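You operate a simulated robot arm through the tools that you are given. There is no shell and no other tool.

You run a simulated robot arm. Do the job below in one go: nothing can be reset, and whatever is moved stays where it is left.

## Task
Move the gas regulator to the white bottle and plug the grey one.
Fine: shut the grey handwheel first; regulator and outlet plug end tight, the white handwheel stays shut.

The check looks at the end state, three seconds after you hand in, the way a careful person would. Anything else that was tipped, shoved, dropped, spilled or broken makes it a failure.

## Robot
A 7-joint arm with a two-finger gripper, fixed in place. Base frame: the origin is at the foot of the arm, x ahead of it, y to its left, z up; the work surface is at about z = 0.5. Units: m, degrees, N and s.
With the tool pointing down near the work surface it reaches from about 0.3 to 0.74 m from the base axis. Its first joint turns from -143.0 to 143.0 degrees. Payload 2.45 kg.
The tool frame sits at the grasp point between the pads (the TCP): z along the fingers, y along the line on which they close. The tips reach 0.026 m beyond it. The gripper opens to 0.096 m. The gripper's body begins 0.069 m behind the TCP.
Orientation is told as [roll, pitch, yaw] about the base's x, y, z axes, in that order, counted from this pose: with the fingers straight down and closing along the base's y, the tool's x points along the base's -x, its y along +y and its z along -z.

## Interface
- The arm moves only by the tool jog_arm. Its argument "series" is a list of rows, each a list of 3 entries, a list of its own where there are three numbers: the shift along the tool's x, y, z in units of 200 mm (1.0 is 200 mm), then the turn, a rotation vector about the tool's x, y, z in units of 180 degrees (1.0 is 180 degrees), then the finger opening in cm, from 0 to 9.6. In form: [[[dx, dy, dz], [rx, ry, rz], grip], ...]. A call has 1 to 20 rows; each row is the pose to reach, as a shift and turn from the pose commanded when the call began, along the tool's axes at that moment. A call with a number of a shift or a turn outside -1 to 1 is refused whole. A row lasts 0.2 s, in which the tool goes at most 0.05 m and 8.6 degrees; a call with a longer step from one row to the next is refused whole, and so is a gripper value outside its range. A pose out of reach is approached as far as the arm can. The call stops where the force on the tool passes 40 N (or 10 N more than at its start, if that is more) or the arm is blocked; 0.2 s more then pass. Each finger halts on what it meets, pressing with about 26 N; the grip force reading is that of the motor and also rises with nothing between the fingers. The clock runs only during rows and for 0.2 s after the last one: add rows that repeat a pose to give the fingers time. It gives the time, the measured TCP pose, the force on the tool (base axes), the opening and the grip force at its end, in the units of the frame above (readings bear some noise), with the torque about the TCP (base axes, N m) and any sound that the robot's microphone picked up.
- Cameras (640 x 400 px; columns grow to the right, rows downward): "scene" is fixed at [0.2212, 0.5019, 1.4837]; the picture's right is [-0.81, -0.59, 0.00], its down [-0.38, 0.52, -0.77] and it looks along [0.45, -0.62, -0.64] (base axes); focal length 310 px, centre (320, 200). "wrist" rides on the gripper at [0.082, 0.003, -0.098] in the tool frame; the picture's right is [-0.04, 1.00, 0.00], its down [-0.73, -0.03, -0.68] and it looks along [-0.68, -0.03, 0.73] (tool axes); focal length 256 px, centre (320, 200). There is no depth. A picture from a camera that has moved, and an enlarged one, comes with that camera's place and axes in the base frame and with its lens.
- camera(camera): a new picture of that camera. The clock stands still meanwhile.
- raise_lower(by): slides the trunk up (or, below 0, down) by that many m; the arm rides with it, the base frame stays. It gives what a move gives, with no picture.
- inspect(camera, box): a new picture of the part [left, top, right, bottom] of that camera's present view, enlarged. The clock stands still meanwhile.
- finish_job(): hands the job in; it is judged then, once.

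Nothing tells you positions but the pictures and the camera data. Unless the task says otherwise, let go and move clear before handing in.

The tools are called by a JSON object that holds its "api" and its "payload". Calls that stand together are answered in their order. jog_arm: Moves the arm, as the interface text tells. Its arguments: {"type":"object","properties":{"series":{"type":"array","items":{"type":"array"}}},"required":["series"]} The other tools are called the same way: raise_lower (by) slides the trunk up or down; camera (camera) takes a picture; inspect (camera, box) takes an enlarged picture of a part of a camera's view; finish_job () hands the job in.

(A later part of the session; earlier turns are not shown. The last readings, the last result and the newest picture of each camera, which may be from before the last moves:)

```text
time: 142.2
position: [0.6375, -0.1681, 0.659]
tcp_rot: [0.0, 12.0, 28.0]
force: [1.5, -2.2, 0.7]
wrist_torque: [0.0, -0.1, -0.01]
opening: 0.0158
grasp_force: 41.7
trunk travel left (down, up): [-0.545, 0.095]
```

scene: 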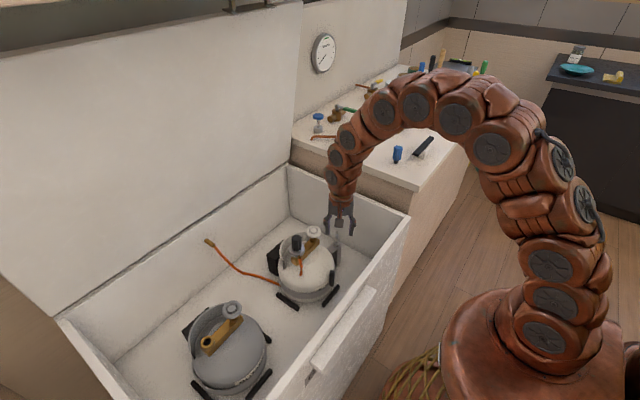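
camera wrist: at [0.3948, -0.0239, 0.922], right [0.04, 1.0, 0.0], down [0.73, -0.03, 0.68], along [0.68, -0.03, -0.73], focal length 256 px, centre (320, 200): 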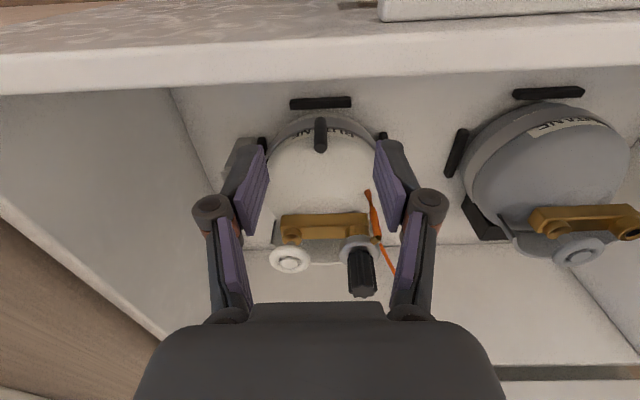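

The opening (15.8 mm) says the tips touch the thicker body; I rise 3 mm so they close on the wings.

{"api": "jog_arm", "payload": {"series": [[[0, 0, 0], [0, 0, 0], 2.5], [[0.003, 0, -0.0147], [0, 0, 0], 2.5], [[0.003, 0, -0.0147], [0, 0, 0], 1.0], [[0.003, 0, -0.0147], [0, 0, 0], 0.5], [[0.003, 0, -0.0147], [0, 0, 0], 0.5], [[0.003, 0, -0.0147], [0, 0, 0], 0.5]]}}

{"api": "inspect", "payload": {"camera": "wrist", "box": [240, 100, 400, 230]}}

```text
time: 143.7
position: [0.6376, -0.1695, 0.6609]
tcp_rot: [-0.1, 12.0, 28.0]
force: [1.5, -2.9, -2.1]
wrist_torque: [-0.04, -0.1, -0.02]
opening: 0.0101
grasp_force: 37.4
trunk travel left (down, up): [-0.545, 0.095]
```

```text
3.08 times, centred on (320, 165) of wrist
camera zoom: at [0.5846, -0.1943, 0.7747], right [-0.44, 0.9, -0.01], down [0.77, 0.38, 0.51], along [0.46, 0.22, -0.86], focal length 788 px, centre (320, 308)
```

zoom: 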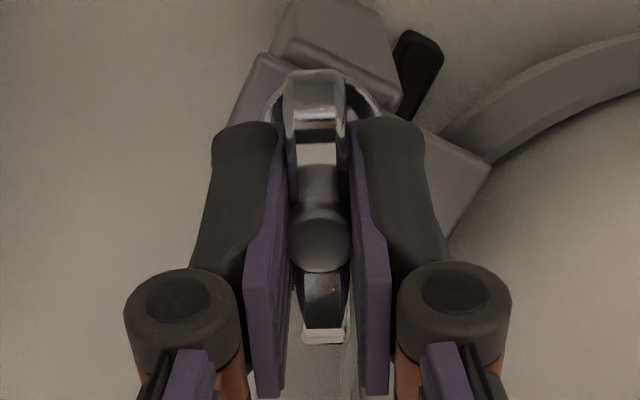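

Good grip on the wings. I turn clockwise 56° (past the plug's original angle) with a light upward pull.

{"api": "jog_arm", "payload": {"series": [[[0.0003, -0.0019, -0.001], [-0.0092, 0, 0.0435], 0.5], [[0.0007, -0.0037, -0.0009], [-0.0185, 0, 0.0869], 0.5], [[0.0014, -0.0055, -0.0008], [-0.0277, 0, 0.1304], 0.5], [[0.0022, -0.0072, -0.0006], [-0.037, 0, 0.1739], 0.5], [[0.0032, -0.0087, -0.0004], [-0.0462, 0, 0.2174], 0.5], [[0.0032, -0.0087, -0.0004], [-0.0462, 0, 0.2174], 0.5]]}}

{"api": "inspect", "payload": {"camera": "wrist", "box": [240, 100, 400, 230]}}

```text
time: 145.1
position: [0.638, -0.1703, 0.6617]
tcp_rot: [0.1, 11.9, -12.0]
force: [0.6, 0.9, 19.8]
wrist_torque: [-0.71, -0.2, 1.34]
opening: 0.0144
grasp_force: 40.8
trunk travel left (down, up): [-0.545, 0.095]
```

```text
3.08 times, centred on (320, 165) of wrist
camera zoom: at [0.5813, -0.1557, 0.7742], right [0.25, 0.97, -0.01], down [0.83, -0.21, 0.51], along [0.5, -0.13, -0.86], focal length 788 px, centre (320, 308)
```

zoom: 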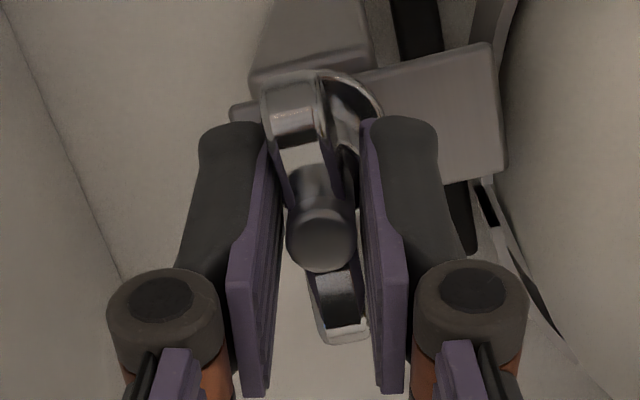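

It hits a stop clockwise at the original angle: so it is a normal right-hand thread, tight at 0° and at its end of travel after about 180° counter-clockwise, where it must be lifted. I regrip aligned and go back counter-clockwise.

{"api": "jog_arm", "payload": {"series": [[[0, 0, 0], [0, 0, 0], 2.5], [[0, 0, 0], [0, 0, 0], 4.0], [[0, 0, 0], [0, 0, 0], 4.0], [[0.0001, 0.0015, 0], [0.0075, 0, -0.0353], 4.0], [[0.0003, 0.003, 0.0001], [0.015, 0, -0.0706], 4.0], [[0.0003, 0.003, 0.0001], [0.015, 0, -0.0706], 4.0]]}}

{"api": "inspect", "payload": {"camera": "wrist", "box": [240, 100, 400, 230]}}

```text
time: 146.4
position: [0.6373, -0.1712, 0.6597]
tcp_rot: [0.0, 12.1, 1.1]
force: [0.1, -0.1, -0.8]
wrist_torque: [-0.01, 0.0, 0.04]
opening: 0.0402
grasp_force: 0.1
trunk travel left (down, up): [-0.545, 0.095]
```

```text
3.08 times, centred on (320, 165) of wrist
camera zoom: at [0.5796, -0.169, 0.7729], right [0.02, 1.0, -0.01], down [0.86, -0.01, 0.51], along [0.51, -0.02, -0.86], focal length 788 px, centre (320, 308)
```

zoom: 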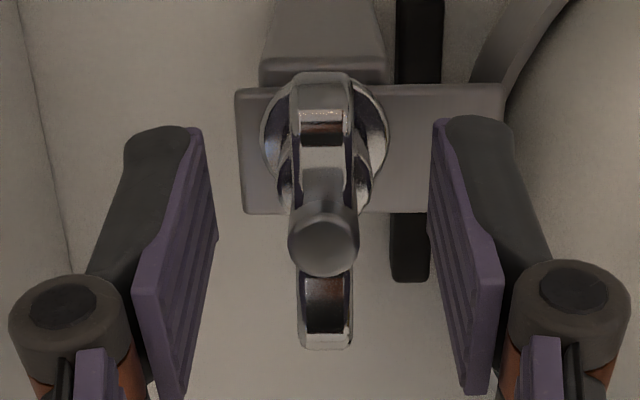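

{"api": "jog_arm", "payload": {"series": [[[0.0016, 0.002, -0.0073], [0, 0, 0], 4.0], [[0.0016, 0.002, -0.0073], [0, 0, 0], 2.5], [[0.0016, 0.002, -0.0073], [0, 0, 0], 1.0], [[0.0016, 0.002, -0.0073], [0, 0, 0], 0.5], [[0.0016, 0.002, -0.0073], [0, 0, 0], 0.5], [[0.0016, 0.002, -0.0073], [0, 0, 0], 0.5]]}}

```text
time: 147.8
position: [0.6373, -0.1704, 0.6625]
tcp_rot: [0.0, 12.0, 1.0]
force: [-1.5, 3.4, -0.8]
wrist_torque: [0.03, -0.09, 0.04]
opening: 0.0098
grasp_force: 36.7
trunk travel left (down, up): [-0.545, 0.095]
```

Well gripped. Counter-clockwise 56° now.

{"api": "jog_arm", "payload": {"series": [[[0.0001, 0.0019, 0], [0.0092, 0, -0.0435], 0.5], [[0.0005, 0.0037, 0.0001], [0.0185, 0, -0.0869], 0.5], [[0.0012, 0.0055, 0.0002], [0.0277, 0, -0.1304], 0.5], [[0.002, 0.0072, 0.0004], [0.037, 0, -0.1739], 0.5], [[0.003, 0.0087, 0.0006], [0.0462, 0, -0.2174], 0.5], [[0.0043, 0.01, 0.0009], [0.0554, 0, -0.2608], 0.5], [[0.0057, 0.0112, 0.0012], [0.0647, 0, -0.3043], 0.5], [[0.0057, 0.0112, 0.0012], [0.0647, 0, -0.3043], 0.5]]}}

{"api": "inspect", "payload": {"camera": "scene", "box": [290, 180, 390, 260]}}

```text
time: 149.7
position: [0.6367, -0.1677, 0.6609]
tcp_rot: [0.0, 12.0, 57.1]
force: [2.6, 4.0, 3.5]
wrist_torque: [0.07, -0.02, 0.01]
opening: 0.0101
grasp_force: 37.0
trunk travel left (down, up): [-0.545, 0.095]
```

```text
5.00 times, centred on (340, 220) of scene
camera zoom: at [0.2212, 0.5019, 1.4837], right [-0.81, -0.59, 0.0], down [-0.38, 0.52, -0.77], along [0.45, -0.62, -0.64], focal length 1548 px, centre (220, 100)
```

zoom: 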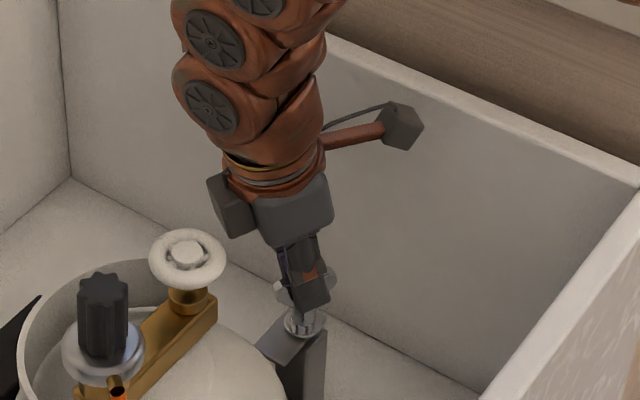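

Very low side forces now, so the centring is right. I open, rise and swing half a turn for the second stroke.

{"api": "jog_arm", "payload": {"series": [[[0, 0, 0], [0, 0, 0], 2.0], [[0, 0, 0], [0, 0, 0], 3.5], [[0, 0, 0], [0, 0, 0], 4.0], [[0.02, 0, -0.1], [0, 0, 0], 4.0], [[0.06, 0, -0.29], [0, 0, 0], 4.0], [[0.104, 0, -0.489], [0, 0, 0], 4.0], [[0.12, 0, -0.56], [0, 0, 0], 4.0], [[0.12, 0, -0.56], [0, 0, 0], 4.0]]}}

{"api": "jog_arm", "payload": {"series": [[[0, 0, 0], [-0.0094, 0, 0.044], 4.0], [[0, 0, 0], [-0.0189, 0, 0.0889], 4.0], [[0, 0, 0], [-0.0283, 0, 0.1334], 4.0], [[0, 0, 0], [-0.0378, 0, 0.1778], 4.0], [[0, 0, 0], [-0.0472, 0, 0.2223], 4.0], [[0, 0, 0], [-0.0567, 0, 0.2668], 4.0], [[0, 0, 0], [-0.0661, 0, 0.3112], 4.0], [[0, 0, 0], [-0.0756, 0, 0.3557], 4.0], [[0, 0, 0], [-0.085, 0, 0.4001], 4.0], [[0, 0, 0], [-0.0945, 0, 0.4446], 4.0], [[0, 0, 0], [-0.104, 0, 0.4891], 4.0], [[0, 0, 0], [-0.104, 0, 0.4891], 4.0]]}}

{"api": "jog_arm", "payload": {"series": [[[0, 0, 0], [-0.0094, 0, 0.044], 4.0], [[0, 0, 0], [-0.0189, 0, 0.0889], 4.0], [[0, 0, 0], [-0.0283, 0, 0.1334], 4.0], [[0, 0, 0], [-0.0378, 0, 0.1778], 4.0], [[0, 0, 0], [-0.0472, 0, 0.2223], 4.0], [[0, 0, 0], [-0.0567, 0, 0.2668], 4.0], [[0, 0, 0], [-0.0661, 0, 0.3112], 4.0], [[0, 0, 0], [-0.0756, 0, 0.3557], 4.0], [[0, 0, 0], [-0.085, 0, 0.4001], 4.0], [[0, 0, 0], [-0.0945, 0, 0.4446], 4.0], [[0, 0, 0], [-0.104, 0, 0.4891], 4.0], [[0, 0, 0], [-0.104, 0, 0.4891], 4.0]]}}

{"api": "inspect", "payload": {"camera": "wrist", "box": [240, 60, 400, 160]}}

```text
time: 151.4
position: [0.6368, -0.1684, 0.7753]
tcp_rot: [-0.1, 12.0, 56.9]
force: [0.0, 0.5, 0.6]
wrist_torque: [-0.02, 0.01, 0.02]
opening: 0.04
grasp_force: 0.0
trunk travel left (down, up): [-0.545, 0.095]
```

```text
time: 154.1
position: [0.6363, -0.1673, 0.7773]
tcp_rot: [0.0, 12.0, -33.1]
force: [-0.5, 0.5, -0.4]
wrist_torque: [0.01, -0.01, 0.02]
opening: 0.0399
grasp_force: 0.1
trunk travel left (down, up): [-0.545, 0.095]
```

```text
time: 156.7
position: [0.637, -0.1683, 0.7767]
tcp_rot: [0.1, 11.9, -123.0]
force: [0.0, -0.2, 1.1]
wrist_torque: [0.02, 0.0, 0.0]
opening: 0.0399
grasp_force: 0.2
trunk travel left (down, up): [-0.545, 0.095]
```

```text
4.00 times, centred on (320, 110) of wrist
camera zoom: at [0.673, -0.1209, 0.8901], right [0.82, -0.58, -0.01], down [-0.49, -0.7, 0.51], along [-0.3, -0.41, -0.86], focal length 1024 px, centre (320, 560)
```

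zoom: 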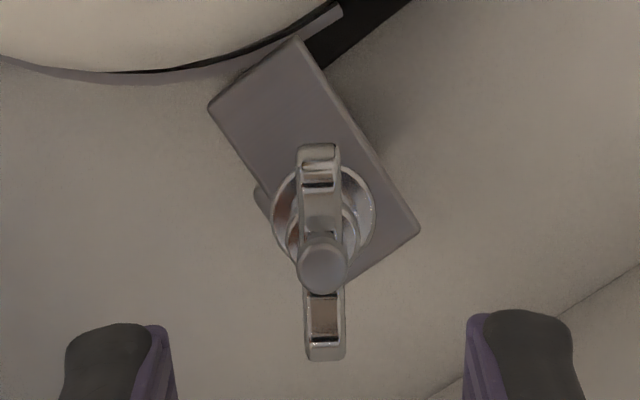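

Aligned as expected; I shift 5 mm, descend by the same amount I rose, and grip.

{"api": "jog_arm", "payload": {"series": [[[-0.0264, -0.003, -0.0056], [0, 0, 0], 4.0], [[-0.06, -0.003, 0.15], [0, 0, 0], 4.0], [[-0.1, -0.003, 0.34], [0, 0, 0], 4.0], [[-0.13, -0.003, 0.48], [0, 0, 0], 4.0], [[-0.1464, -0.003, 0.5544], [0, 0, 0], 4.0], [[-0.1464, -0.003, 0.5544], [0, 0, 0], 2.5], [[-0.1464, -0.003, 0.5544], [0, 0, 0], 1.0], [[-0.1464, -0.003, 0.5544], [0, 0, 0], 0.5], [[-0.1464, -0.003, 0.5544], [0, 0, 0], 0.5], [[-0.1464, -0.003, 0.5544], [0, 0, 0], 0.5]]}}

{"api": "inspect", "payload": {"camera": "wrist", "box": [240, 100, 400, 230]}}

```text
time: 158.8
position: [0.6327, -0.1715, 0.6622]
tcp_rot: [0.0, 12.1, -123.0]
force: [9.2, -6.0, -0.3]
wrist_torque: [-0.05, -0.26, -0.02]
opening: 0.0115
grasp_force: 5.3
trunk travel left (down, up): [-0.545, 0.095]
```

```text
3.08 times, centred on (320, 165) of wrist
camera zoom: at [0.6695, -0.1237, 0.7745], right [0.82, -0.58, -0.01], down [-0.49, -0.7, 0.51], along [-0.3, -0.41, -0.86], focal length 788 px, centre (320, 308)
```

zoom: 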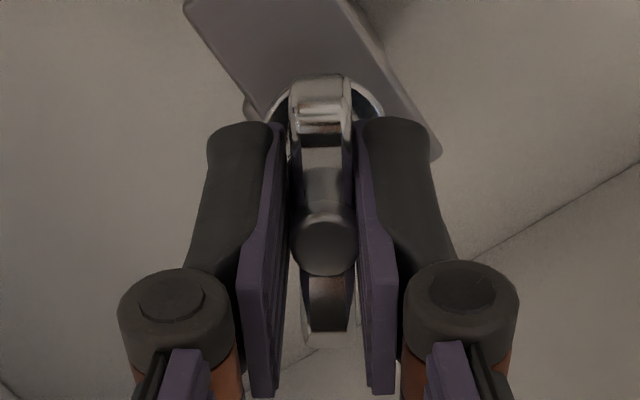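

Only one finger is touching (weak grip, 11 N sideways). I shift 1.3 mm toward it so both pads close.

{"api": "jog_arm", "payload": {"series": [[[0, 0.0065, 0], [0, 0, 0], 0.5], [[0, 0.0065, 0], [0, 0, 0], 0.5], [[0, 0.0065, 0], [0, 0, 0], 0.5]]}}

```text
time: 159.7
position: [0.6339, -0.1715, 0.6623]
tcp_rot: [-0.2, 11.9, -123.0]
force: [7.3, -0.8, -2.3]
wrist_torque: [0.04, -0.15, -0.02]
opening: 0.0103
grasp_force: 14.0
trunk travel left (down, up): [-0.545, 0.095]
```

{"api": "jog_arm", "payload": {"series": [[[0, 0.004, 0], [0, 0, 0], 0.3], [[0, 0.004, 0], [0, 0, 0], 0.3], [[0, 0.004, 0], [0, 0, 0], 0.3]]}}

```text
time: 160.4
position: [0.6334, -0.1729, 0.6606]
tcp_rot: [0.0, 12.0, -123.0]
force: [-0.9, 6.2, -2.9]
wrist_torque: [0.36, -0.07, 0.01]
opening: 0.0099
grasp_force: 37.0
trunk travel left (down, up): [-0.545, 0.095]
```

Both pads hold it now. Counter-clockwise 56°.

{"api": "jog_arm", "payload": {"series": [[[0.0001, 0.0019, 0], [0.0092, 0, -0.0435], 0.3], [[0.0005, 0.0037, 0.0001], [0.0185, 0, -0.0869], 0.3], [[0.0012, 0.0055, 0.0002], [0.0277, 0, -0.1304], 0.3], [[0.002, 0.0072, 0.0004], [0.037, 0, -0.1739], 0.3], [[0.003, 0.0087, 0.0006], [0.0462, 0, -0.2174], 0.3], [[0.0043, 0.01, 0.0009], [0.0554, 0, -0.2608], 0.3], [[0.0057, 0.0112, 0.0012], [0.0647, 0, -0.3043], 0.3], [[0.0057, 0.0112, 0.0012], [0.0647, 0, -0.3043], 0.3]]}}

```text
time: 162.2
position: [0.6364, -0.173, 0.6618]
tcp_rot: [0.0, 12.1, -66.9]
force: [-20.3, 21.9, -12.8]
wrist_torque: [0.56, 0.46, 0.05]
opening: 0.01
grasp_force: 37.8
trunk travel left (down, up): [-0.545, 0.095]
```

I relieve the side load (28 N) by recentring 2.5 mm.

{"api": "jog_arm", "payload": {"series": [[[0.006, -0.0025, 0.0035], [0, 0, 0], 0.3], [[0.0112, -0.005, 0.0075], [0, 0, 0], 0.3], [[0.0112, -0.005, 0.0075], [0, 0, 0], 0.3]]}}

```text
time: 163.1
position: [0.6356, -0.1726, 0.6633]
tcp_rot: [0.0, 11.7, -67.0]
force: [-4.2, 5.0, -2.9]
wrist_torque: [0.96, 0.42, 0.0]
opening: 0.0099
grasp_force: 37.6
trunk travel left (down, up): [-0.545, 0.095]
```

{"api": "jog_arm", "payload": {"series": [[[0.0001, 0.0019, 0], [0.0092, 0, -0.0435], 0.3], [[0.0005, 0.0037, 0.0001], [0.0185, 0, -0.0869], 0.3], [[0.0012, 0.0055, 0.0002], [0.0277, 0, -0.1304], 0.3], [[0.002, 0.0072, 0.0004], [0.037, 0, -0.1739], 0.3], [[0.003, 0.0087, 0.0006], [0.0462, 0, -0.2174], 0.3], [[0.0043, 0.01, 0.0009], [0.0554, 0, -0.2608], 0.3], [[0.0052, 0.0107, 0.0011], [0.06, 0, -0.282], 0.3], [[0.0052, 0.0107, 0.0011], [0.06, 0, -0.282], 0.3]]}}

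```text
time: 164.8
position: [0.6388, -0.1703, 0.6613]
tcp_rot: [0.0, 11.8, -14.9]
force: [19.8, -13.9, 20.9]
wrist_torque: [-0.43, -0.75, 0.01]
opening: 0.01
grasp_force: 37.9
trunk travel left (down, up): [-0.545, 0.095]
```

{"api": "jog_arm", "payload": {"series": [[[-0.004, -0.002, -0.006], [0, 0, 0], 0.3], [[-0.0077, -0.004, -0.0118], [0, 0, 0], 0.3], [[-0.0077, -0.004, -0.0118], [0, 0, 0], 0.3]]}}

```text
time: 165.7
position: [0.6377, -0.1712, 0.6623]
tcp_rot: [0.0, 12.1, -15.2]
force: [15.2, -8.3, 1.3]
wrist_torque: [-0.49, -1.29, 0.02]
opening: 0.01
grasp_force: 37.0
trunk travel left (down, up): [-0.545, 0.095]
```

Near the end of travel now. I turn the last 16° with a growing upward pull.

{"api": "jog_arm", "payload": {"series": [[[0.0006, 0.0019, -0.0024], [0.0092, 0, -0.0435], 0.3], [[0.0015, 0.0037, -0.0048], [0.0185, 0, -0.0869], 0.3], [[0.0015, 0.0037, -0.0048], [0.0185, 0, -0.0869], 0.3]]}}

```text
time: 166.4
position: [0.6375, -0.1692, 0.6609]
tcp_rot: [0.1, 12.1, 1.0]
force: [18.0, -6.9, -21.3]
wrist_torque: [-0.27, -0.94, -0.58]
opening: 0.0101
grasp_force: 37.4
trunk travel left (down, up): [-0.545, 0.095]
```

At the counter-clockwise stop it is still held at 21 N. I reduce the side load and pull a little harder right at this stop.

{"api": "jog_arm", "payload": {"series": [[[-0.0072, -0.003, -0.0015], [0, 0, 0], 0.3], [[-0.0072, -0.003, -0.0015], [0, 0, 0], 0.3], [[-0.0064, -0.003, -0.0054], [0, 0, 0], 0.3], [[-0.0056, -0.003, -0.0093], [0, 0, 0], 0.3], [[-0.0056, -0.003, -0.0093], [0, 0, 0], 0.3]]}}

{"api": "inspect", "payload": {"camera": "scene", "box": [336, 234, 361, 250]}}

```text
time: 167.7
position: [0.6376, -0.171, 0.6654]
tcp_rot: [0.1, 12.2, 0.8]
force: [-14.6, 9.0, -27.2]
wrist_torque: [0.03, 0.34, -0.76]
opening: 0.01
grasp_force: 37.6
trunk travel left (down, up): [-0.545, 0.095]
```

```text
16.00 times, centred on (348, 242) of scene
camera zoom: at [0.2212, 0.5019, 1.4837], right [-0.81, -0.59, 0.0], down [-0.38, 0.52, -0.77], along [0.45, -0.62, -0.64], focal length 4955 px, centre (-136, -472)
```

zoom: 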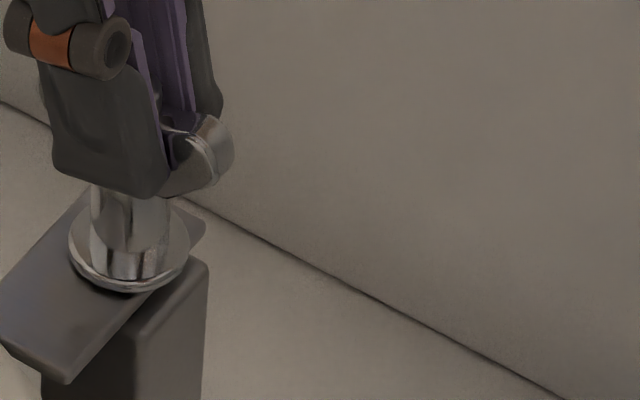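

It is still held. Before going on I re-examine the stand and the other candidate, the blue fluted item on the counter, at high zoom.

{"api": "inspect", "payload": {"camera": "scene", "box": [384, 136, 412, 166]}}

{"api": "inspect", "payload": {"camera": "scene", "box": [370, 100, 450, 170]}}

{"api": "inspect", "payload": {"camera": "scene", "box": [300, 95, 350, 145]}}

```text
13.33 times, centred on (398, 151) of scene
camera zoom: at [0.2212, 0.5019, 1.4837], right [-0.81, -0.59, 0.0], down [-0.38, 0.52, -0.77], along [0.45, -0.62, -0.64], focal length 4129 px, centre (-720, 853)
```

zoom: 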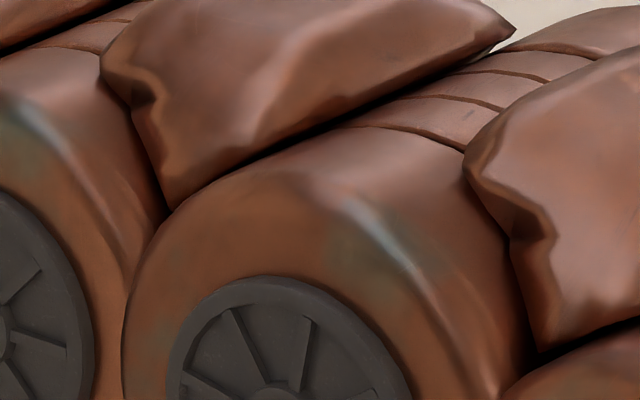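

```text
5.71 times, centred on (410, 135) of scene
camera zoom: at [0.2212, 0.5019, 1.4837], right [-0.81, -0.59, 0.0], down [-0.38, 0.52, -0.77], along [0.45, -0.62, -0.64], focal length 1770 px, centre (-194, 571)
```

zoom: 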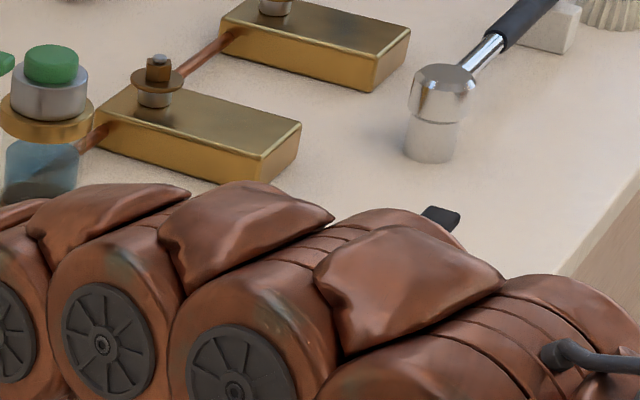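

```text
8.00 times, centred on (325, 120) of scene
camera zoom: at [0.2212, 0.5019, 1.4837], right [-0.81, -0.59, 0.0], down [-0.38, 0.52, -0.77], along [0.45, -0.62, -0.64], focal length 2477 px, centre (280, 840)
```

zoom: 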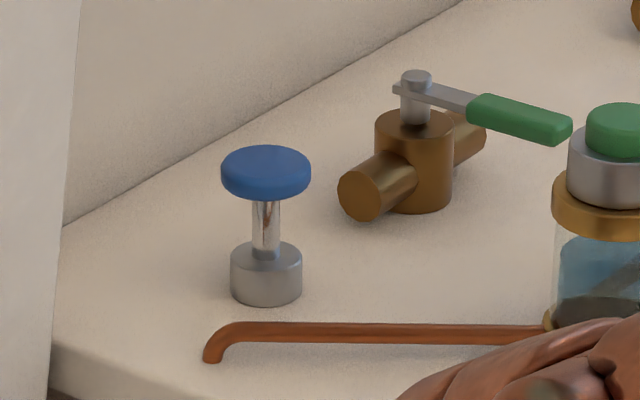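

I need to see what is under the plate. I relax, release the plug, and move the camera around to look at the stand from the far side at a low angle.

{"api": "jog_arm", "payload": {"series": [[[-0.0026, 0, 0.0122], [0, 0, 0], 0.3], [[-0.0026, 0, 0.0122], [0, 0, 0], 2.0], [[-0.0026, 0, 0.0122], [0, 0, 0], 3.5], [[-0.0026, 0, 0.0122], [0, 0, 0], 4.0], [[0.02, 0, -0.1], [0, 0, 0], 4.0], [[0.06, 0, -0.3], [0, 0, 0], 4.0], [[0.1, 0, -0.48], [0, 0, 0], 4.0], [[0.14, 0, -0.66], [0, 0, 0], 3.0], [[0.14, 0, -0.66], [0, 0, 0], 2.0]]}}

{"api": "jog_arm", "payload": {"series": [[[0, 0, 0], [0, -0.033, 0], 2.0], [[0, 0, 0], [0, -0.0667, 0], 2.0], [[0, 0, 0], [0, -0.0667, 0], 2.0]]}}

{"api": "inspect", "payload": {"camera": "scene", "box": [330, 225, 370, 275]}}

```text
time: 169.7
position: [0.6392, -0.1716, 0.7995]
tcp_rot: [0.0, 12.0, 0.9]
force: [-0.2, 0.3, 0.2]
wrist_torque: [-0.03, 0.0, 0.02]
opening: 0.0199
grasp_force: 0.0
trunk travel left (down, up): [-0.545, 0.095]
```

```text
time: 170.4
position: [0.6404, -0.1723, 0.8002]
tcp_rot: [0.0, 0.0, 0.9]
force: [-0.3, -0.2, -0.5]
wrist_torque: [0.0, 0.02, 0.04]
opening: 0.02
grasp_force: 0.1
trunk travel left (down, up): [-0.545, 0.095]
```

```text
8.00 times, centred on (350, 250) of scene
camera zoom: at [0.2212, 0.5019, 1.4837], right [-0.81, -0.59, 0.0], down [-0.38, 0.52, -0.77], along [0.45, -0.62, -0.64], focal length 2477 px, centre (80, -200)
```

zoom: 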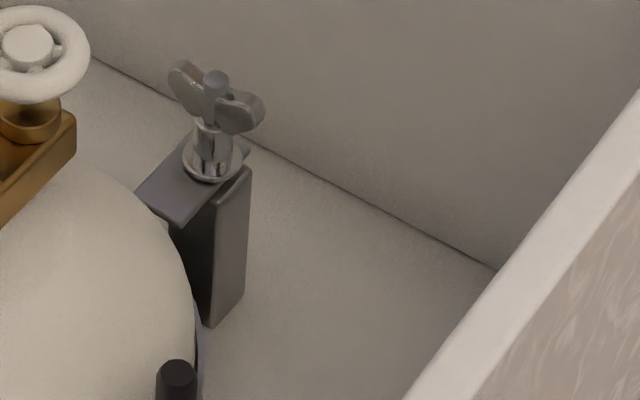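

Same height as at the beginning. I move round to the far side for a low view under the plate.

{"api": "jog_arm", "payload": {"series": [[[-0.05, 0, -0.05], [0, 0, 0.046], 1.0], [[-0.1, 0.02, -0.05], [0, 0, 0.092], 1.0], [[-0.15, 0.04, -0.05], [0, 0, 0.138], 1.0], [[-0.2, 0.06, -0.05], [0, 0, 0.184], 1.0], [[-0.25, 0.08, -0.05], [0, 0, 0.23], 1.0], [[-0.3, 0.1, -0.05], [0, 0, 0.276], 1.0], [[-0.32, 0.1, -0.05], [0, 0, 0.322], 1.0], [[-0.32, 0.1, -0.05], [0, 0, 0.368], 1.0], [[-0.32, 0.1, -0.05], [0, 0, 0.414], 1.0], [[-0.32, 0.1, -0.05], [0, 0, 0.46], 1.0], [[-0.32, 0.1, -0.05], [0, 0, 0.506], 1.0], [[-0.32, 0.1, -0.05], [0, 0, 0.552], 1.0], [[-0.32, 0.1, -0.05], [0, 0, 0.598], 1.0], [[-0.32, 0.1, -0.05], [0, 0, 0.644], 1.0], [[-0.32, 0.1, -0.05], [0, 0, 0.69], 1.0], [[-0.32, 0.1, -0.05], [0, 0, 0.736], 1.0], [[-0.32, 0.1, -0.05], [0, 0, 0.782], 1.0], [[-0.32, 0.1, -0.05], [0, 0, 0.828], 1.0], [[-0.32, 0.1, -0.05], [0, 0, 0.874], 1.0], [[-0.32, 0.1, -0.05], [0, 0, 0.92], 1.0]]}}

{"api": "camera", "payload": {"camera": "wrist"}}

```text
time: 174.7
position: [0.7037, -0.1512, 0.8111]
tcp_rot: [-0.1, -0.1, -164.7]
force: [-0.4, -0.4, -0.4]
wrist_torque: [0.04, -0.05, 0.02]
opening: 0.01
grasp_force: 0.0
trunk travel left (down, up): [-0.545, 0.095]
```

```text
taken
camera wrist: at [0.7846, -0.1323, 0.9092], right [0.22, -0.97, 0.0], down [-0.72, -0.16, 0.68], along [-0.66, -0.15, -0.73], focal length 256 px, centre (320, 200)
```

wrist: 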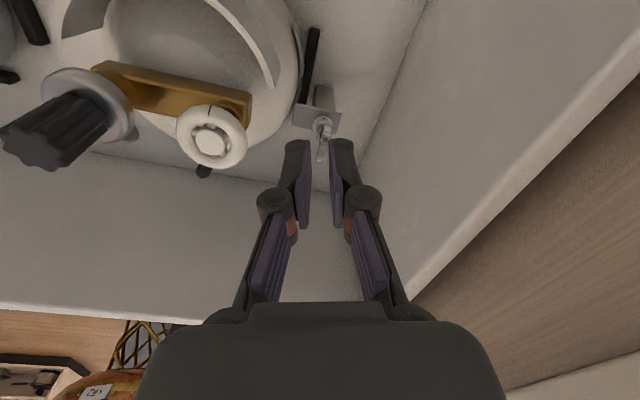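

From here I also see the white handwheel (untouched). I tilt the camera toward level and lower for a look beneath the plate.

{"api": "jog_arm", "payload": {"series": [[[0, 0, 0], [0, -0.04, 0], 0.5], [[0, 0, 0], [0, -0.08, 0], 0.3], [[0, 0, 0], [0, -0.12, 0], 0.3], [[0, 0, 0], [0, -0.16, 0], 0.3], [[0, 0, 0], [0, -0.16, 0], 0.3]]}}

{"api": "camera", "payload": {"camera": "wrist"}}

{"api": "inspect", "payload": {"camera": "scene", "box": [260, 150, 400, 270]}}

```text
time: 175.8
position: [0.6867, -0.149, 0.8086]
tcp_rot: [-0.1, -21.6, -164.7]
force: [-0.2, 0.0, -0.1]
wrist_torque: [-0.02, 0.0, 0.0]
opening: 0.0029
grasp_force: 0.1
out of reach, approached as far as the arm can: row 3, 4, 5
trunk travel left (down, up): [-0.545, 0.095]
```

```text
taken
camera wrist: at [0.7972, -0.1228, 0.8685], right [0.23, -0.97, 0.01], down [-0.42, -0.09, 0.9], along [-0.88, -0.21, -0.43], focal length 256 px, centre (320, 200)
```

wrist: 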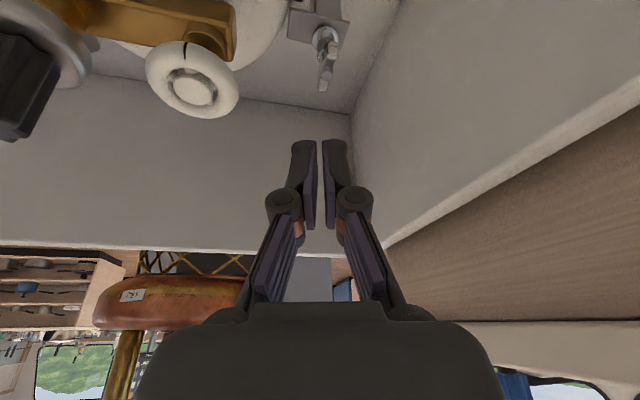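

```text
3.33 times, centred on (330, 210) of scene
camera zoom: at [0.2212, 0.5019, 1.4837], right [-0.81, -0.59, 0.0], down [-0.38, 0.52, -0.77], along [0.45, -0.62, -0.64], focal length 1032 px, centre (287, 167)
```

zoom: 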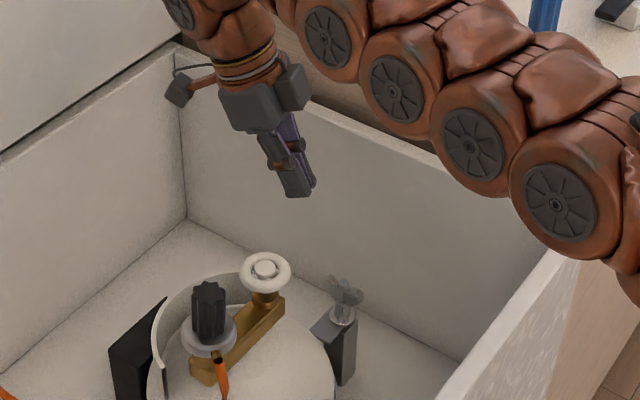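

{"api": "jog_arm", "payload": {"series": [[[0.05, 0, 0.06], [0, 0, 0], 0.3], [[0.1, 0, 0.12], [0, 0, 0], 0.3], [[0.15, 0, 0.18], [0, 0, 0], 0.3], [[0.2, 0, 0.24], [0, 0, 0], 0.3], [[0.2, 0, 0.24], [0, 0, 0], 0.3]]}}

{"api": "camera", "payload": {"camera": "wrist"}}

```text
time: 177.1
position: [0.6949, -0.1424, 0.7565]
tcp_rot: [0.1, -21.7, -164.6]
force: [-0.1, 0.1, 0.4]
wrist_torque: [0.0, 0.0, 0.02]
opening: 0.0028
grasp_force: 0.1
out of reach, approached as far as the arm can: row 2, 3, 4, 5
trunk travel left (down, up): [-0.545, 0.095]
```

```text
taken
camera wrist: at [0.8049, -0.117, 0.8172], right [0.23, -0.97, 0.02], down [-0.43, -0.09, 0.9], along [-0.88, -0.21, -0.43], focal length 256 px, centre (320, 200)
```

wrist: 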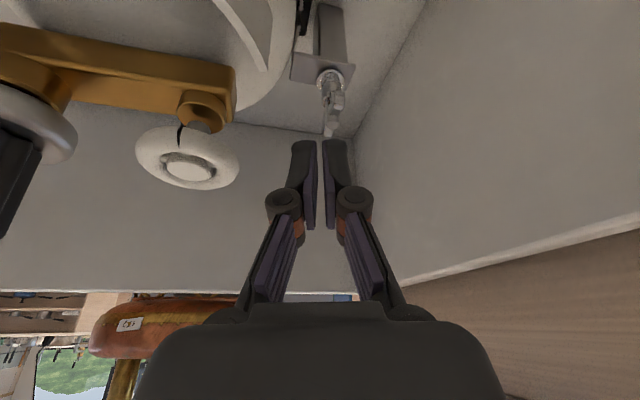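

{"api": "inspect", "payload": {"camera": "wrist", "box": [290, 40, 370, 140]}}

{"api": "inspect", "payload": {"camera": "wrist", "box": [310, 60, 350, 85]}}

```text
4.00 times, centred on (330, 90) of wrist
camera zoom: at [0.8049, -0.117, 0.8172], right [0.23, -0.97, 0.02], down [-0.43, -0.09, 0.9], along [-0.88, -0.21, -0.43], focal length 1024 px, centre (280, 640)
```

zoom: 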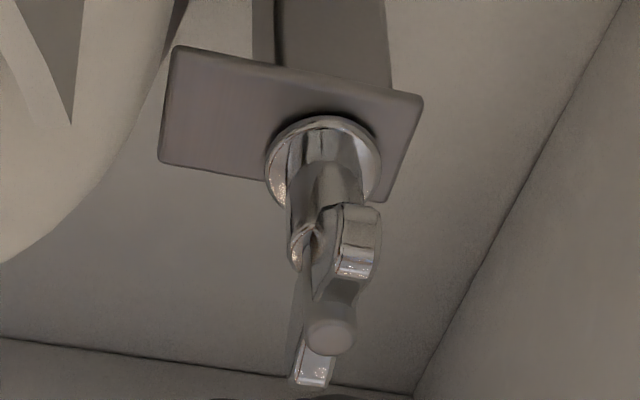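

```text
16.00 times, centred on (330, 72) of wrist
camera zoom: at [0.8049, -0.117, 0.8172], right [0.23, -0.97, 0.02], down [-0.43, -0.09, 0.9], along [-0.88, -0.21, -0.43], focal length 4096 px, centre (160, 2240)
```

zoom: 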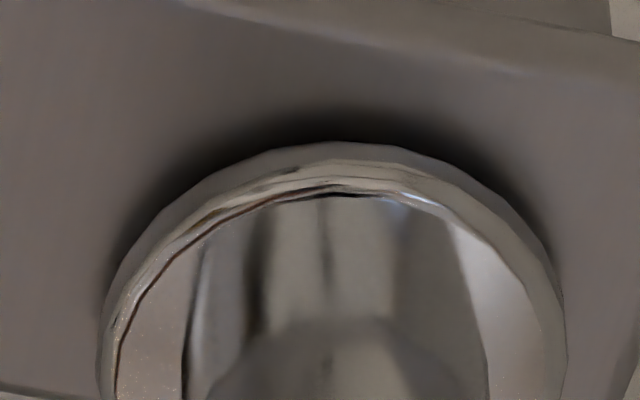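

The flange, body and a separate-looking wing stem are visible. I take a high-zoom reference of the body's facets from the fixed camera to learn whether the body itself turns with the wings.

{"api": "inspect", "payload": {"camera": "scene", "box": [336, 230, 361, 246]}}

{"api": "inspect", "payload": {"camera": "scene", "box": [340, 238, 352, 250]}}

```text
16.00 times, centred on (348, 238) of scene
camera zoom: at [0.2212, 0.5019, 1.4837], right [-0.81, -0.59, 0.0], down [-0.38, 0.52, -0.77], along [0.45, -0.62, -0.64], focal length 4955 px, centre (-136, -408)
```

zoom: 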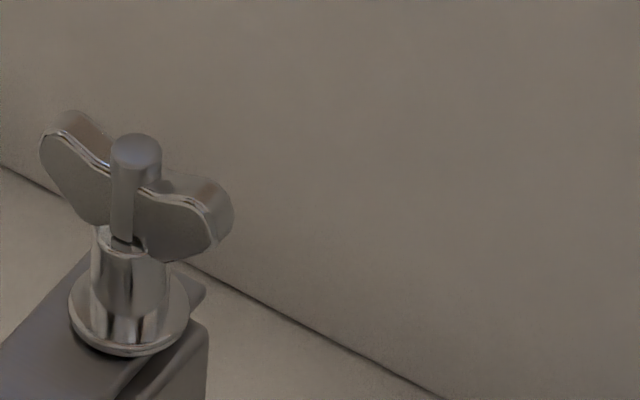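

```text
16.00 times, centred on (346, 244) of scene
camera zoom: at [0.2212, 0.5019, 1.4837], right [-0.81, -0.59, 0.0], down [-0.38, 0.52, -0.77], along [0.45, -0.62, -0.64], focal length 4955 px, centre (-96, -504)
```

zoom: 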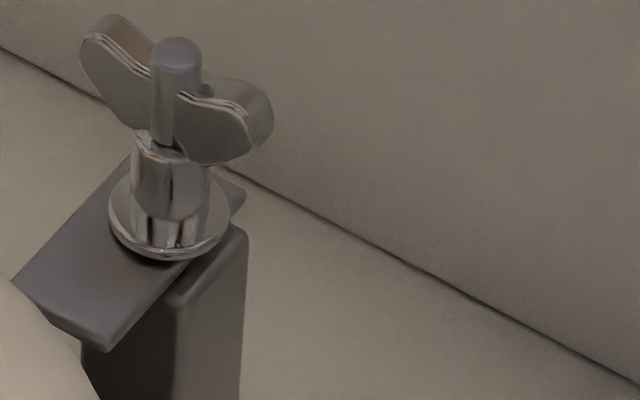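

I'll test whether the body turns separately from the wings: grip the body just above the flange and twist a little. First back up from this viewpoint.

{"api": "jog_arm", "payload": {"series": [[[0, 0, -0.15], [0, 0, 0], 1.0], [[0, 0, -0.3], [0, 0.04, 0], 2.0], [[0, 0, -0.3], [0, 0.08, 0], 3.0], [[0, 0, -0.3], [0, 0.12, 0], 4.0], [[0, 0, -0.3], [0, 0.12, 0], 4.0]]}}

```text
time: 178.2
position: [0.7159, -0.1374, 0.8124]
tcp_rot: [0.0, 0.1, -164.8]
force: [0.7, 0.2, 0.2]
wrist_torque: [-0.01, 0.02, -0.01]
opening: 0.0403
grasp_force: 0.1
out of reach, approached as far as the arm can: row 1
trunk travel left (down, up): [-0.545, 0.095]
```

{"api": "jog_arm", "payload": {"series": [[[-0.1, 0.013, 0], [0, 0, 0.02], 4.0], [[-0.2, 0.027, 0], [0, 0, 0.04], 4.0], [[-0.3, 0.04, 0], [0, 0, 0.06], 4.0], [[-0.4, 0.05, 0], [0, 0, 0.079], 4.0], [[-0.431, 0.054, 0], [0, 0, 0.079], 4.0], [[-0.431, 0.054, 0.1], [0, 0, 0.079], 4.0], [[-0.431, 0.054, 0.1], [0, 0, 0.079], 4.0]]}}

{"api": "inspect", "payload": {"camera": "wrist", "box": [260, 40, 380, 140]}}

```text
time: 179.8
position: [0.6361, -0.1706, 0.7918]
tcp_rot: [0.0, -0.1, -178.9]
force: [0.2, -0.4, 0.2]
wrist_torque: [0.02, 0.0, 0.01]
opening: 0.0398
grasp_force: 0.0
trunk travel left (down, up): [-0.545, 0.095]
```

```text
4.00 times, centred on (320, 90) of wrist
camera zoom: at [0.7184, -0.1725, 0.8904], right [-0.02, -1.0, 0.0], down [-0.73, 0.02, 0.68], along [-0.68, 0.01, -0.73], focal length 1024 px, centre (320, 640)
```

zoom: 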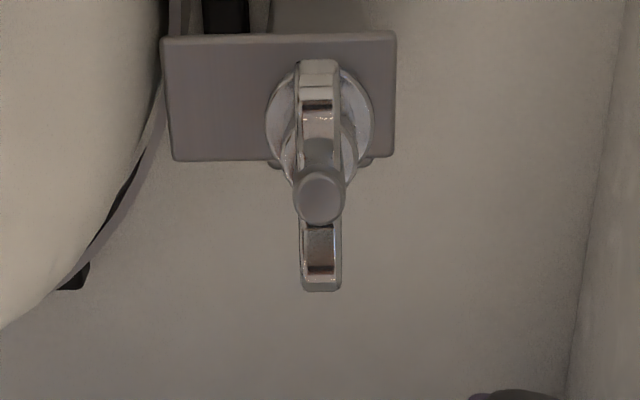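

The wrist reaches -179°, nicely aligned with the wings. I descend to the body height and grip the body.

{"api": "jog_arm", "payload": {"series": [[[0, 0, 0.2], [0, 0, 0], 4.0], [[0, 0, 0.4], [0, 0, 0], 4.0], [[0, 0, 0.6], [0, 0, 0], 4.0], [[0, 0, 0.744], [0, 0, 0], 4.0], [[0, 0, 0.744], [0, 0, 0], 2.5], [[0, 0, 0.744], [0, 0, 0], 1.0], [[0, 0, 0.744], [0, 0, 0], 0.8], [[0, 0, 0.744], [0, 0, 0], 0.8]]}}

{"api": "inspect", "payload": {"camera": "wrist", "box": [240, 100, 400, 230]}}

```text
time: 181.7
position: [0.6361, -0.1716, 0.6453]
tcp_rot: [0.0, 0.1, -178.9]
force: [2.8, 2.7, -2.9]
wrist_torque: [0.06, -0.54, -0.17]
opening: 0.0164
grasp_force: 42.4
trunk travel left (down, up): [-0.545, 0.095]
```

```text
3.08 times, centred on (320, 165) of wrist
camera zoom: at [0.719, -0.1722, 0.7417], right [-0.02, -1.0, 0.0], down [-0.73, 0.02, 0.68], along [-0.68, 0.01, -0.73], focal length 788 px, centre (320, 308)
```

zoom: 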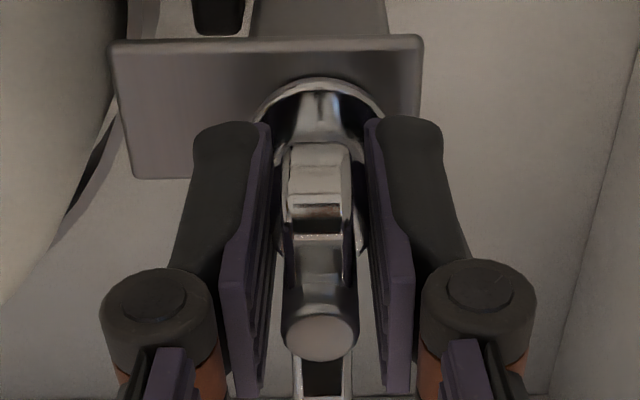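

Gripped on the body (16 mm). I twist counter-clockwise 16° and read torque and wing alignment.

{"api": "jog_arm", "payload": {"series": [[[0, 0, 0], [0, 0, -0.04], 0.8], [[0, 0, 0], [0, 0, -0.08], 0.8], [[0, 0, 0], [0, 0, -0.09], 0.8], [[0, 0, 0], [0, 0, -0.09], 0.8]]}}

{"api": "inspect", "payload": {"camera": "wrist", "box": [240, 100, 400, 230]}}

```text
time: 182.7
position: [0.635, -0.1692, 0.6445]
tcp_rot: [0.0, 0.0, -162.6]
force: [1.0, 9.2, -8.8]
wrist_torque: [0.32, -0.24, -0.4]
opening: 0.0181
grasp_force: 44.2
trunk travel left (down, up): [-0.545, 0.095]
```

```text
3.08 times, centred on (320, 165) of wrist
camera zoom: at [0.7157, -0.1492, 0.7417], right [0.26, -0.97, 0.0], down [-0.71, -0.19, 0.68], along [-0.66, -0.18, -0.73], focal length 788 px, centre (320, 308)
```

zoom: 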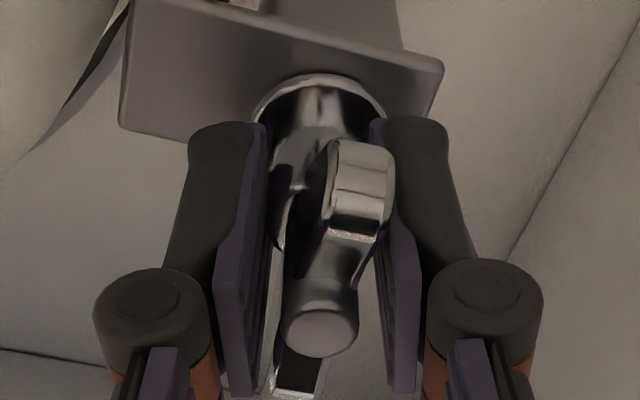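

The wings stayed put, so body and wings are one piece at the stop. My earlier pulls all carried side loads that could have wedged the stem in its hole; I realign, grip low on the body and pull with side forces nulled.

{"api": "jog_arm", "payload": {"series": [[[0, 0, 0], [0, 0, -0.09], 2.5], [[0, 0, 0], [0, 0, -0.09], 4.0], [[0, 0, 0], [0, 0, -0.05], 4.0], [[0, 0, 0], [0, 0, -0.005], 4.0], [[0, 0, 0], [0, 0, 0.0], 4.0], [[0, 0, 0], [0, 0, 0.0], 2.5], [[0, 0, 0], [0, 0, 0.0], 1.0], [[0, 0, 0], [0, 0, 0.0], 0.8], [[0, 0, 0], [0, 0, 0.0], 0.8]]}}

```text
refused: row 1 steps farther than a row can; nothing moved
```

{"api": "jog_arm", "payload": {"series": [[[0, 0, 0], [0, 0, 0], 2.5], [[0, 0, 0], [0, 0, 0], 4.0], [[0, 0, 0], [0, 0, 0], 4.0], [[0, 0, 0], [0, 0, 0.045], 4.0], [[0, 0, 0], [0, 0, 0.09], 4.0], [[0, 0, 0], [0, 0, 0.09], 2.5], [[0, 0, 0], [0, 0, 0.09], 1.0], [[0, 0, 0], [0, 0, 0.09], 0.8], [[0, 0, 0], [0, 0, 0.09], 0.8]]}}

{"api": "inspect", "payload": {"camera": "wrist", "box": [240, 100, 400, 230]}}

```text
time: 184.7
position: [0.6355, -0.1699, 0.6442]
tcp_rot: [0.0, -0.1, -178.9]
force: [-0.9, 8.8, -2.0]
wrist_torque: [0.26, 0.1, -0.2]
opening: 0.0164
grasp_force: 42.0
trunk travel left (down, up): [-0.545, 0.095]
```

```text
3.08 times, centred on (320, 165) of wrist
camera zoom: at [0.7186, -0.1723, 0.742], right [-0.02, -1.0, 0.0], down [-0.73, 0.02, 0.68], along [-0.68, 0.01, -0.73], focal length 788 px, centre (320, 308)
```

zoom: 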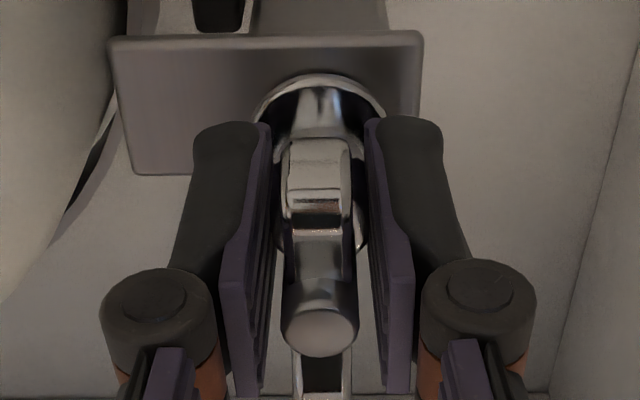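

{"api": "jog_arm", "payload": {"series": [[[0, -0.004, 0], [0, 0, 0], 0.8], [[0, -0.004, 0], [0, 0, 0], 0.8]]}}

{"api": "jog_arm", "payload": {"series": [[[0, 0, -0.003], [0, 0, 0], 0.8], [[0, 0, -0.003], [0, 0, 0], 0.8]]}}

```text
time: 185.2
position: [0.6353, -0.1701, 0.6434]
tcp_rot: [0.0, 0.0, -179.0]
force: [-1.0, 8.2, 1.5]
wrist_torque: [0.28, 0.76, -0.26]
opening: 0.0164
grasp_force: 42.1
trunk travel left (down, up): [-0.545, 0.095]
```

```text
time: 185.8
position: [0.636, -0.1699, 0.6443]
tcp_rot: [0.0, 0.0, -178.9]
force: [-2.8, 8.0, -3.2]
wrist_torque: [0.16, -0.31, -0.27]
opening: 0.0164
grasp_force: 41.8
trunk travel left (down, up): [-0.545, 0.095]
```

{"api": "jog_arm", "payload": {"series": [[[0, -0.006, 0], [0, 0, 0], 0.8], [[0, -0.006, 0], [0, 0, 0], 0.8]]}}

{"api": "jog_arm", "payload": {"series": [[[0, 0, -0.003], [0, 0, 0], 0.8], [[0, 0, -0.003], [0, 0, 0], 0.8]]}}

{"api": "jog_arm", "payload": {"series": [[[0, 0, -0.003], [0, 0, 0], 0.8], [[0, 0, -0.003], [0, 0, 0], 0.8]]}}

```text
time: 186.4
position: [0.6358, -0.1696, 0.6437]
tcp_rot: [0.0, 0.1, -179.0]
force: [-6.2, -6.5, -7.9]
wrist_torque: [-0.25, -0.21, -0.22]
opening: 0.0164
grasp_force: 42.0
trunk travel left (down, up): [-0.545, 0.095]
```

```text
time: 187.1
position: [0.6355, -0.1696, 0.6441]
tcp_rot: [-0.1, 0.0, -178.8]
force: [-6.0, -15.7, -16.3]
wrist_torque: [-0.45, -0.37, -0.25]
opening: 0.0163
grasp_force: 41.8
trunk travel left (down, up): [-0.545, 0.095]
```

```text
time: 187.8
position: [0.6362, -0.1699, 0.6434]
tcp_rot: [0.0, 0.0, -178.8]
force: [5.4, -4.6, -24.1]
wrist_torque: [-0.1, -1.08, -0.29]
opening: 0.0164
grasp_force: 42.2
trunk travel left (down, up): [-0.545, 0.095]
stopped in row 2: the force on the tool passed its limit at 40 N (the readings are from after the stop); the commanded pose is now the measured one
```

Even a 40 N pull with small side load does not free it, so it is captive at both ends of its half-turn. I let go and look for another plug: there is a grey disc on the chest floor and other spots I have not examined.

{"api": "jog_arm", "payload": {"series": [[[0, 0, 0.003], [0, 0, 0], 1.5], [[0, 0, 0.003], [0, 0, 0], 3.0], [[0, 0, 0.003], [0, 0, 0], 4.0], [[0, 0, 0.003], [0, 0, 0], 4.0], [[0, 0, -0.2], [0, 0, 0], 4.0], [[0, 0, -0.4], [0, 0, 0], 4.0], [[0, 0, -0.6], [0, 0, 0], 4.0], [[0, 0, -0.8], [0, 0, 0], 4.0], [[0, 0, -1.0], [0, 0, 0], 4.0]]}}

{"api": "inspect", "payload": {"camera": "scene", "box": [225, 240, 345, 330]}}

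{"api": "inspect", "payload": {"camera": "scene", "box": [60, 220, 260, 400]}}

{"api": "camera", "payload": {"camera": "wrist"}}

```text
time: 189.8
position: [0.6358, -0.1682, 0.8461]
tcp_rot: [0.0, 0.0, -178.9]
force: [0.3, 0.1, -1.1]
wrist_torque: [0.01, 0.0, 0.0]
opening: 0.0402
grasp_force: 0.0
trunk travel left (down, up): [-0.545, 0.095]
```

```text
4.44 times, centred on (285, 285) of scene
camera zoom: at [0.2212, 0.5019, 1.4837], right [-0.81, -0.59, 0.0], down [-0.38, 0.52, -0.77], along [0.45, -0.62, -0.64], focal length 1376 px, centre (476, -178)
```

zoom: 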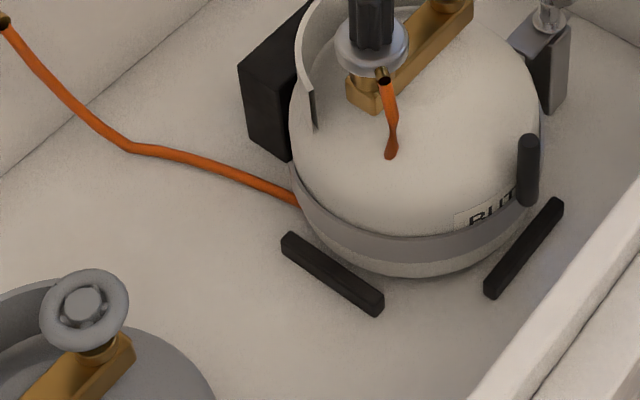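

```text
2.22 times, centred on (160, 310) of scene
camera zoom: at [0.2212, 0.5019, 1.4837], right [-0.81, -0.59, 0.0], down [-0.38, 0.52, -0.77], along [0.45, -0.62, -0.64], focal length 688 px, centre (676, -44)
```

zoom: 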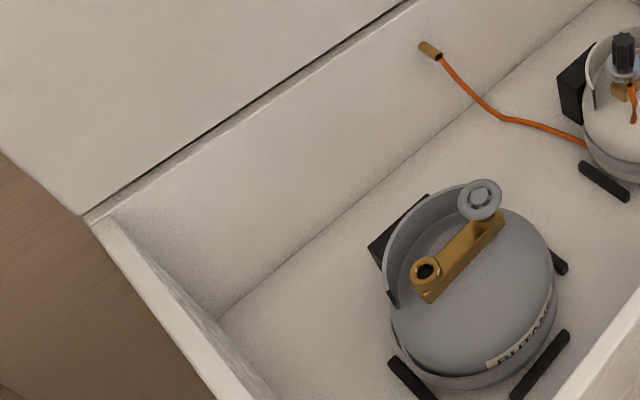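

```text
taken
camera wrist: at [0.7185, -0.1713, 0.9442], right [-0.02, -1.0, 0.0], down [-0.73, 0.02, 0.68], along [-0.68, 0.01, -0.73], focal length 256 px, centre (320, 200)
```

wrist: 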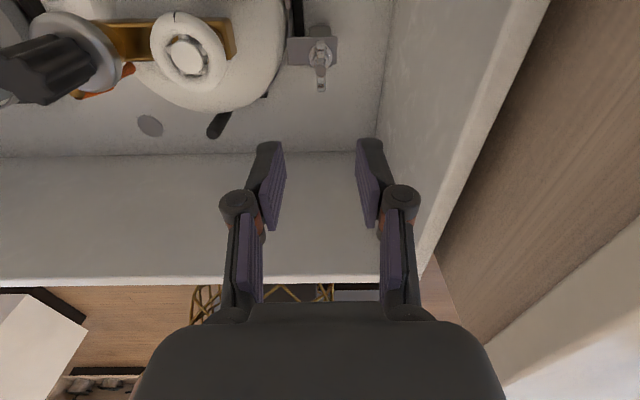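

I want to know whether the body turns with the wings at mid-travel (a plug) or stays fixed (a tap). I swing back to 0°, move the wings to mid-range, then twist the body alone.

{"api": "jog_arm", "payload": {"series": [[[0, 0, 0], [0, 0, -0.046], 4.0], [[0, 0, 0], [0, 0, -0.092], 4.0], [[0, 0, 0], [0, 0, -0.138], 4.0], [[0, 0, 0], [0, 0, -0.184], 4.0], [[0, 0, 0], [0, 0, -0.23], 4.0], [[0, 0, 0], [0, 0, -0.276], 4.0], [[0, 0, 0], [0, 0, -0.322], 4.0], [[0, 0, 0], [0, 0, -0.368], 4.0], [[0, 0, 0], [0, 0, -0.414], 4.0], [[0, 0, 0], [0, 0, -0.46], 4.0], [[0, 0, 0], [0, 0, -0.506], 4.0], [[0, 0, 0], [0, 0, -0.552], 4.0], [[0, 0, 0], [0, 0, -0.598], 4.0], [[0, 0, 0], [0, 0, -0.644], 4.0], [[0, 0, 0], [0, 0, -0.69], 4.0], [[0, 0, 0], [0, 0, -0.736], 4.0], [[0, 0, 0], [0, 0, -0.782], 4.0], [[0, 0, 0], [0, 0, -0.828], 4.0], [[0, 0, 0], [0, 0, -0.874], 4.0], [[0, 0, 0], [0, 0, -0.92], 4.0]]}}

{"api": "jog_arm", "payload": {"series": [[[0, 0, 0], [0, 0, -0.045], 4.0], [[0, 0, 0], [0, 0, -0.08], 4.0], [[0, 0, 0.2], [0, 0, -0.08], 4.0], [[0, 0, 0.25], [0, 0, -0.08], 4.0], [[0, 0, 0.25], [0, 0, -0.08], 4.0]]}}

{"api": "inspect", "payload": {"camera": "wrist", "box": [260, 40, 380, 140]}}

```text
time: 194.1
position: [0.6358, -0.17, 0.8455]
tcp_rot: [-0.1, 0.0, -13.2]
force: [-0.5, 0.1, -0.2]
wrist_torque: [0.0, 0.03, -0.01]
opening: 0.04
grasp_force: 0.1
trunk travel left (down, up): [-0.545, 0.095]
```

```text
time: 195.2
position: [0.634, -0.1695, 0.7953]
tcp_rot: [0.0, 0.0, 1.1]
force: [0.0, 0.4, -0.1]
wrist_torque: [0.01, 0.03, 0.01]
opening: 0.04
grasp_force: 0.0
trunk travel left (down, up): [-0.545, 0.095]
```

```text
4.00 times, centred on (320, 90) of wrist
camera zoom: at [0.5536, -0.1695, 0.8939], right [0.02, 1.0, 0.0], down [0.73, -0.01, 0.68], along [0.68, -0.01, -0.73], focal length 1024 px, centre (320, 640)
```

zoom: 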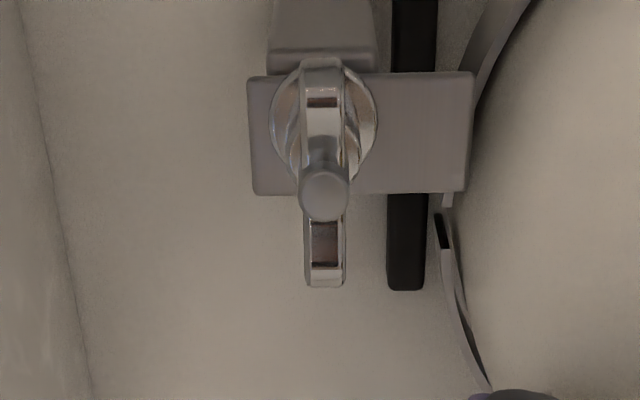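

{"api": "jog_arm", "payload": {"series": [[[-0.0085, 0.0045, 0.2], [0, 0, 0], 4.0], [[-0.0085, 0.0045, 0.4], [0, 0, 0], 4.0], [[-0.0085, 0.0045, 0.6], [0, 0, 0], 4.0], [[-0.0085, 0.0045, 0.67], [0, 0, 0], 4.0], [[-0.0085, 0.0045, 0.67], [0, 0, 0], 2.5], [[-0.0085, 0.0045, 0.67], [0, 0, 0], 1.0], [[-0.0085, 0.0045, 0.67], [0, 0, 0], 0.5], [[-0.0085, 0.0045, 0.67], [0, 0, 0], 0.5]]}}

{"api": "jog_arm", "payload": {"series": [[[0, 0, 0], [0, 0, 0.045], 0.5], [[0, 0, 0], [0, 0, 0.09], 0.5], [[0, 0, 0], [0, 0, 0.135], 0.5], [[0, 0, 0], [0, 0, 0.18], 0.5], [[0, 0, 0], [0, 0, 0.18], 0.5]]}}

```text
time: 197.1
position: [0.6383, -0.1692, 0.6612]
tcp_rot: [0.0, 0.0, 1.0]
force: [1.6, 0.9, -1.9]
wrist_torque: [-0.01, -0.44, -0.68]
opening: 0.0099
grasp_force: 36.8
trunk travel left (down, up): [-0.545, 0.095]
```

```text
time: 198.2
position: [0.6368, -0.1706, 0.662]
tcp_rot: [0.0, -0.1, -31.4]
force: [0.2, -26.2, 7.1]
wrist_torque: [-0.95, -0.49, 0.06]
opening: 0.0102
grasp_force: 37.2
trunk travel left (down, up): [-0.545, 0.095]
```

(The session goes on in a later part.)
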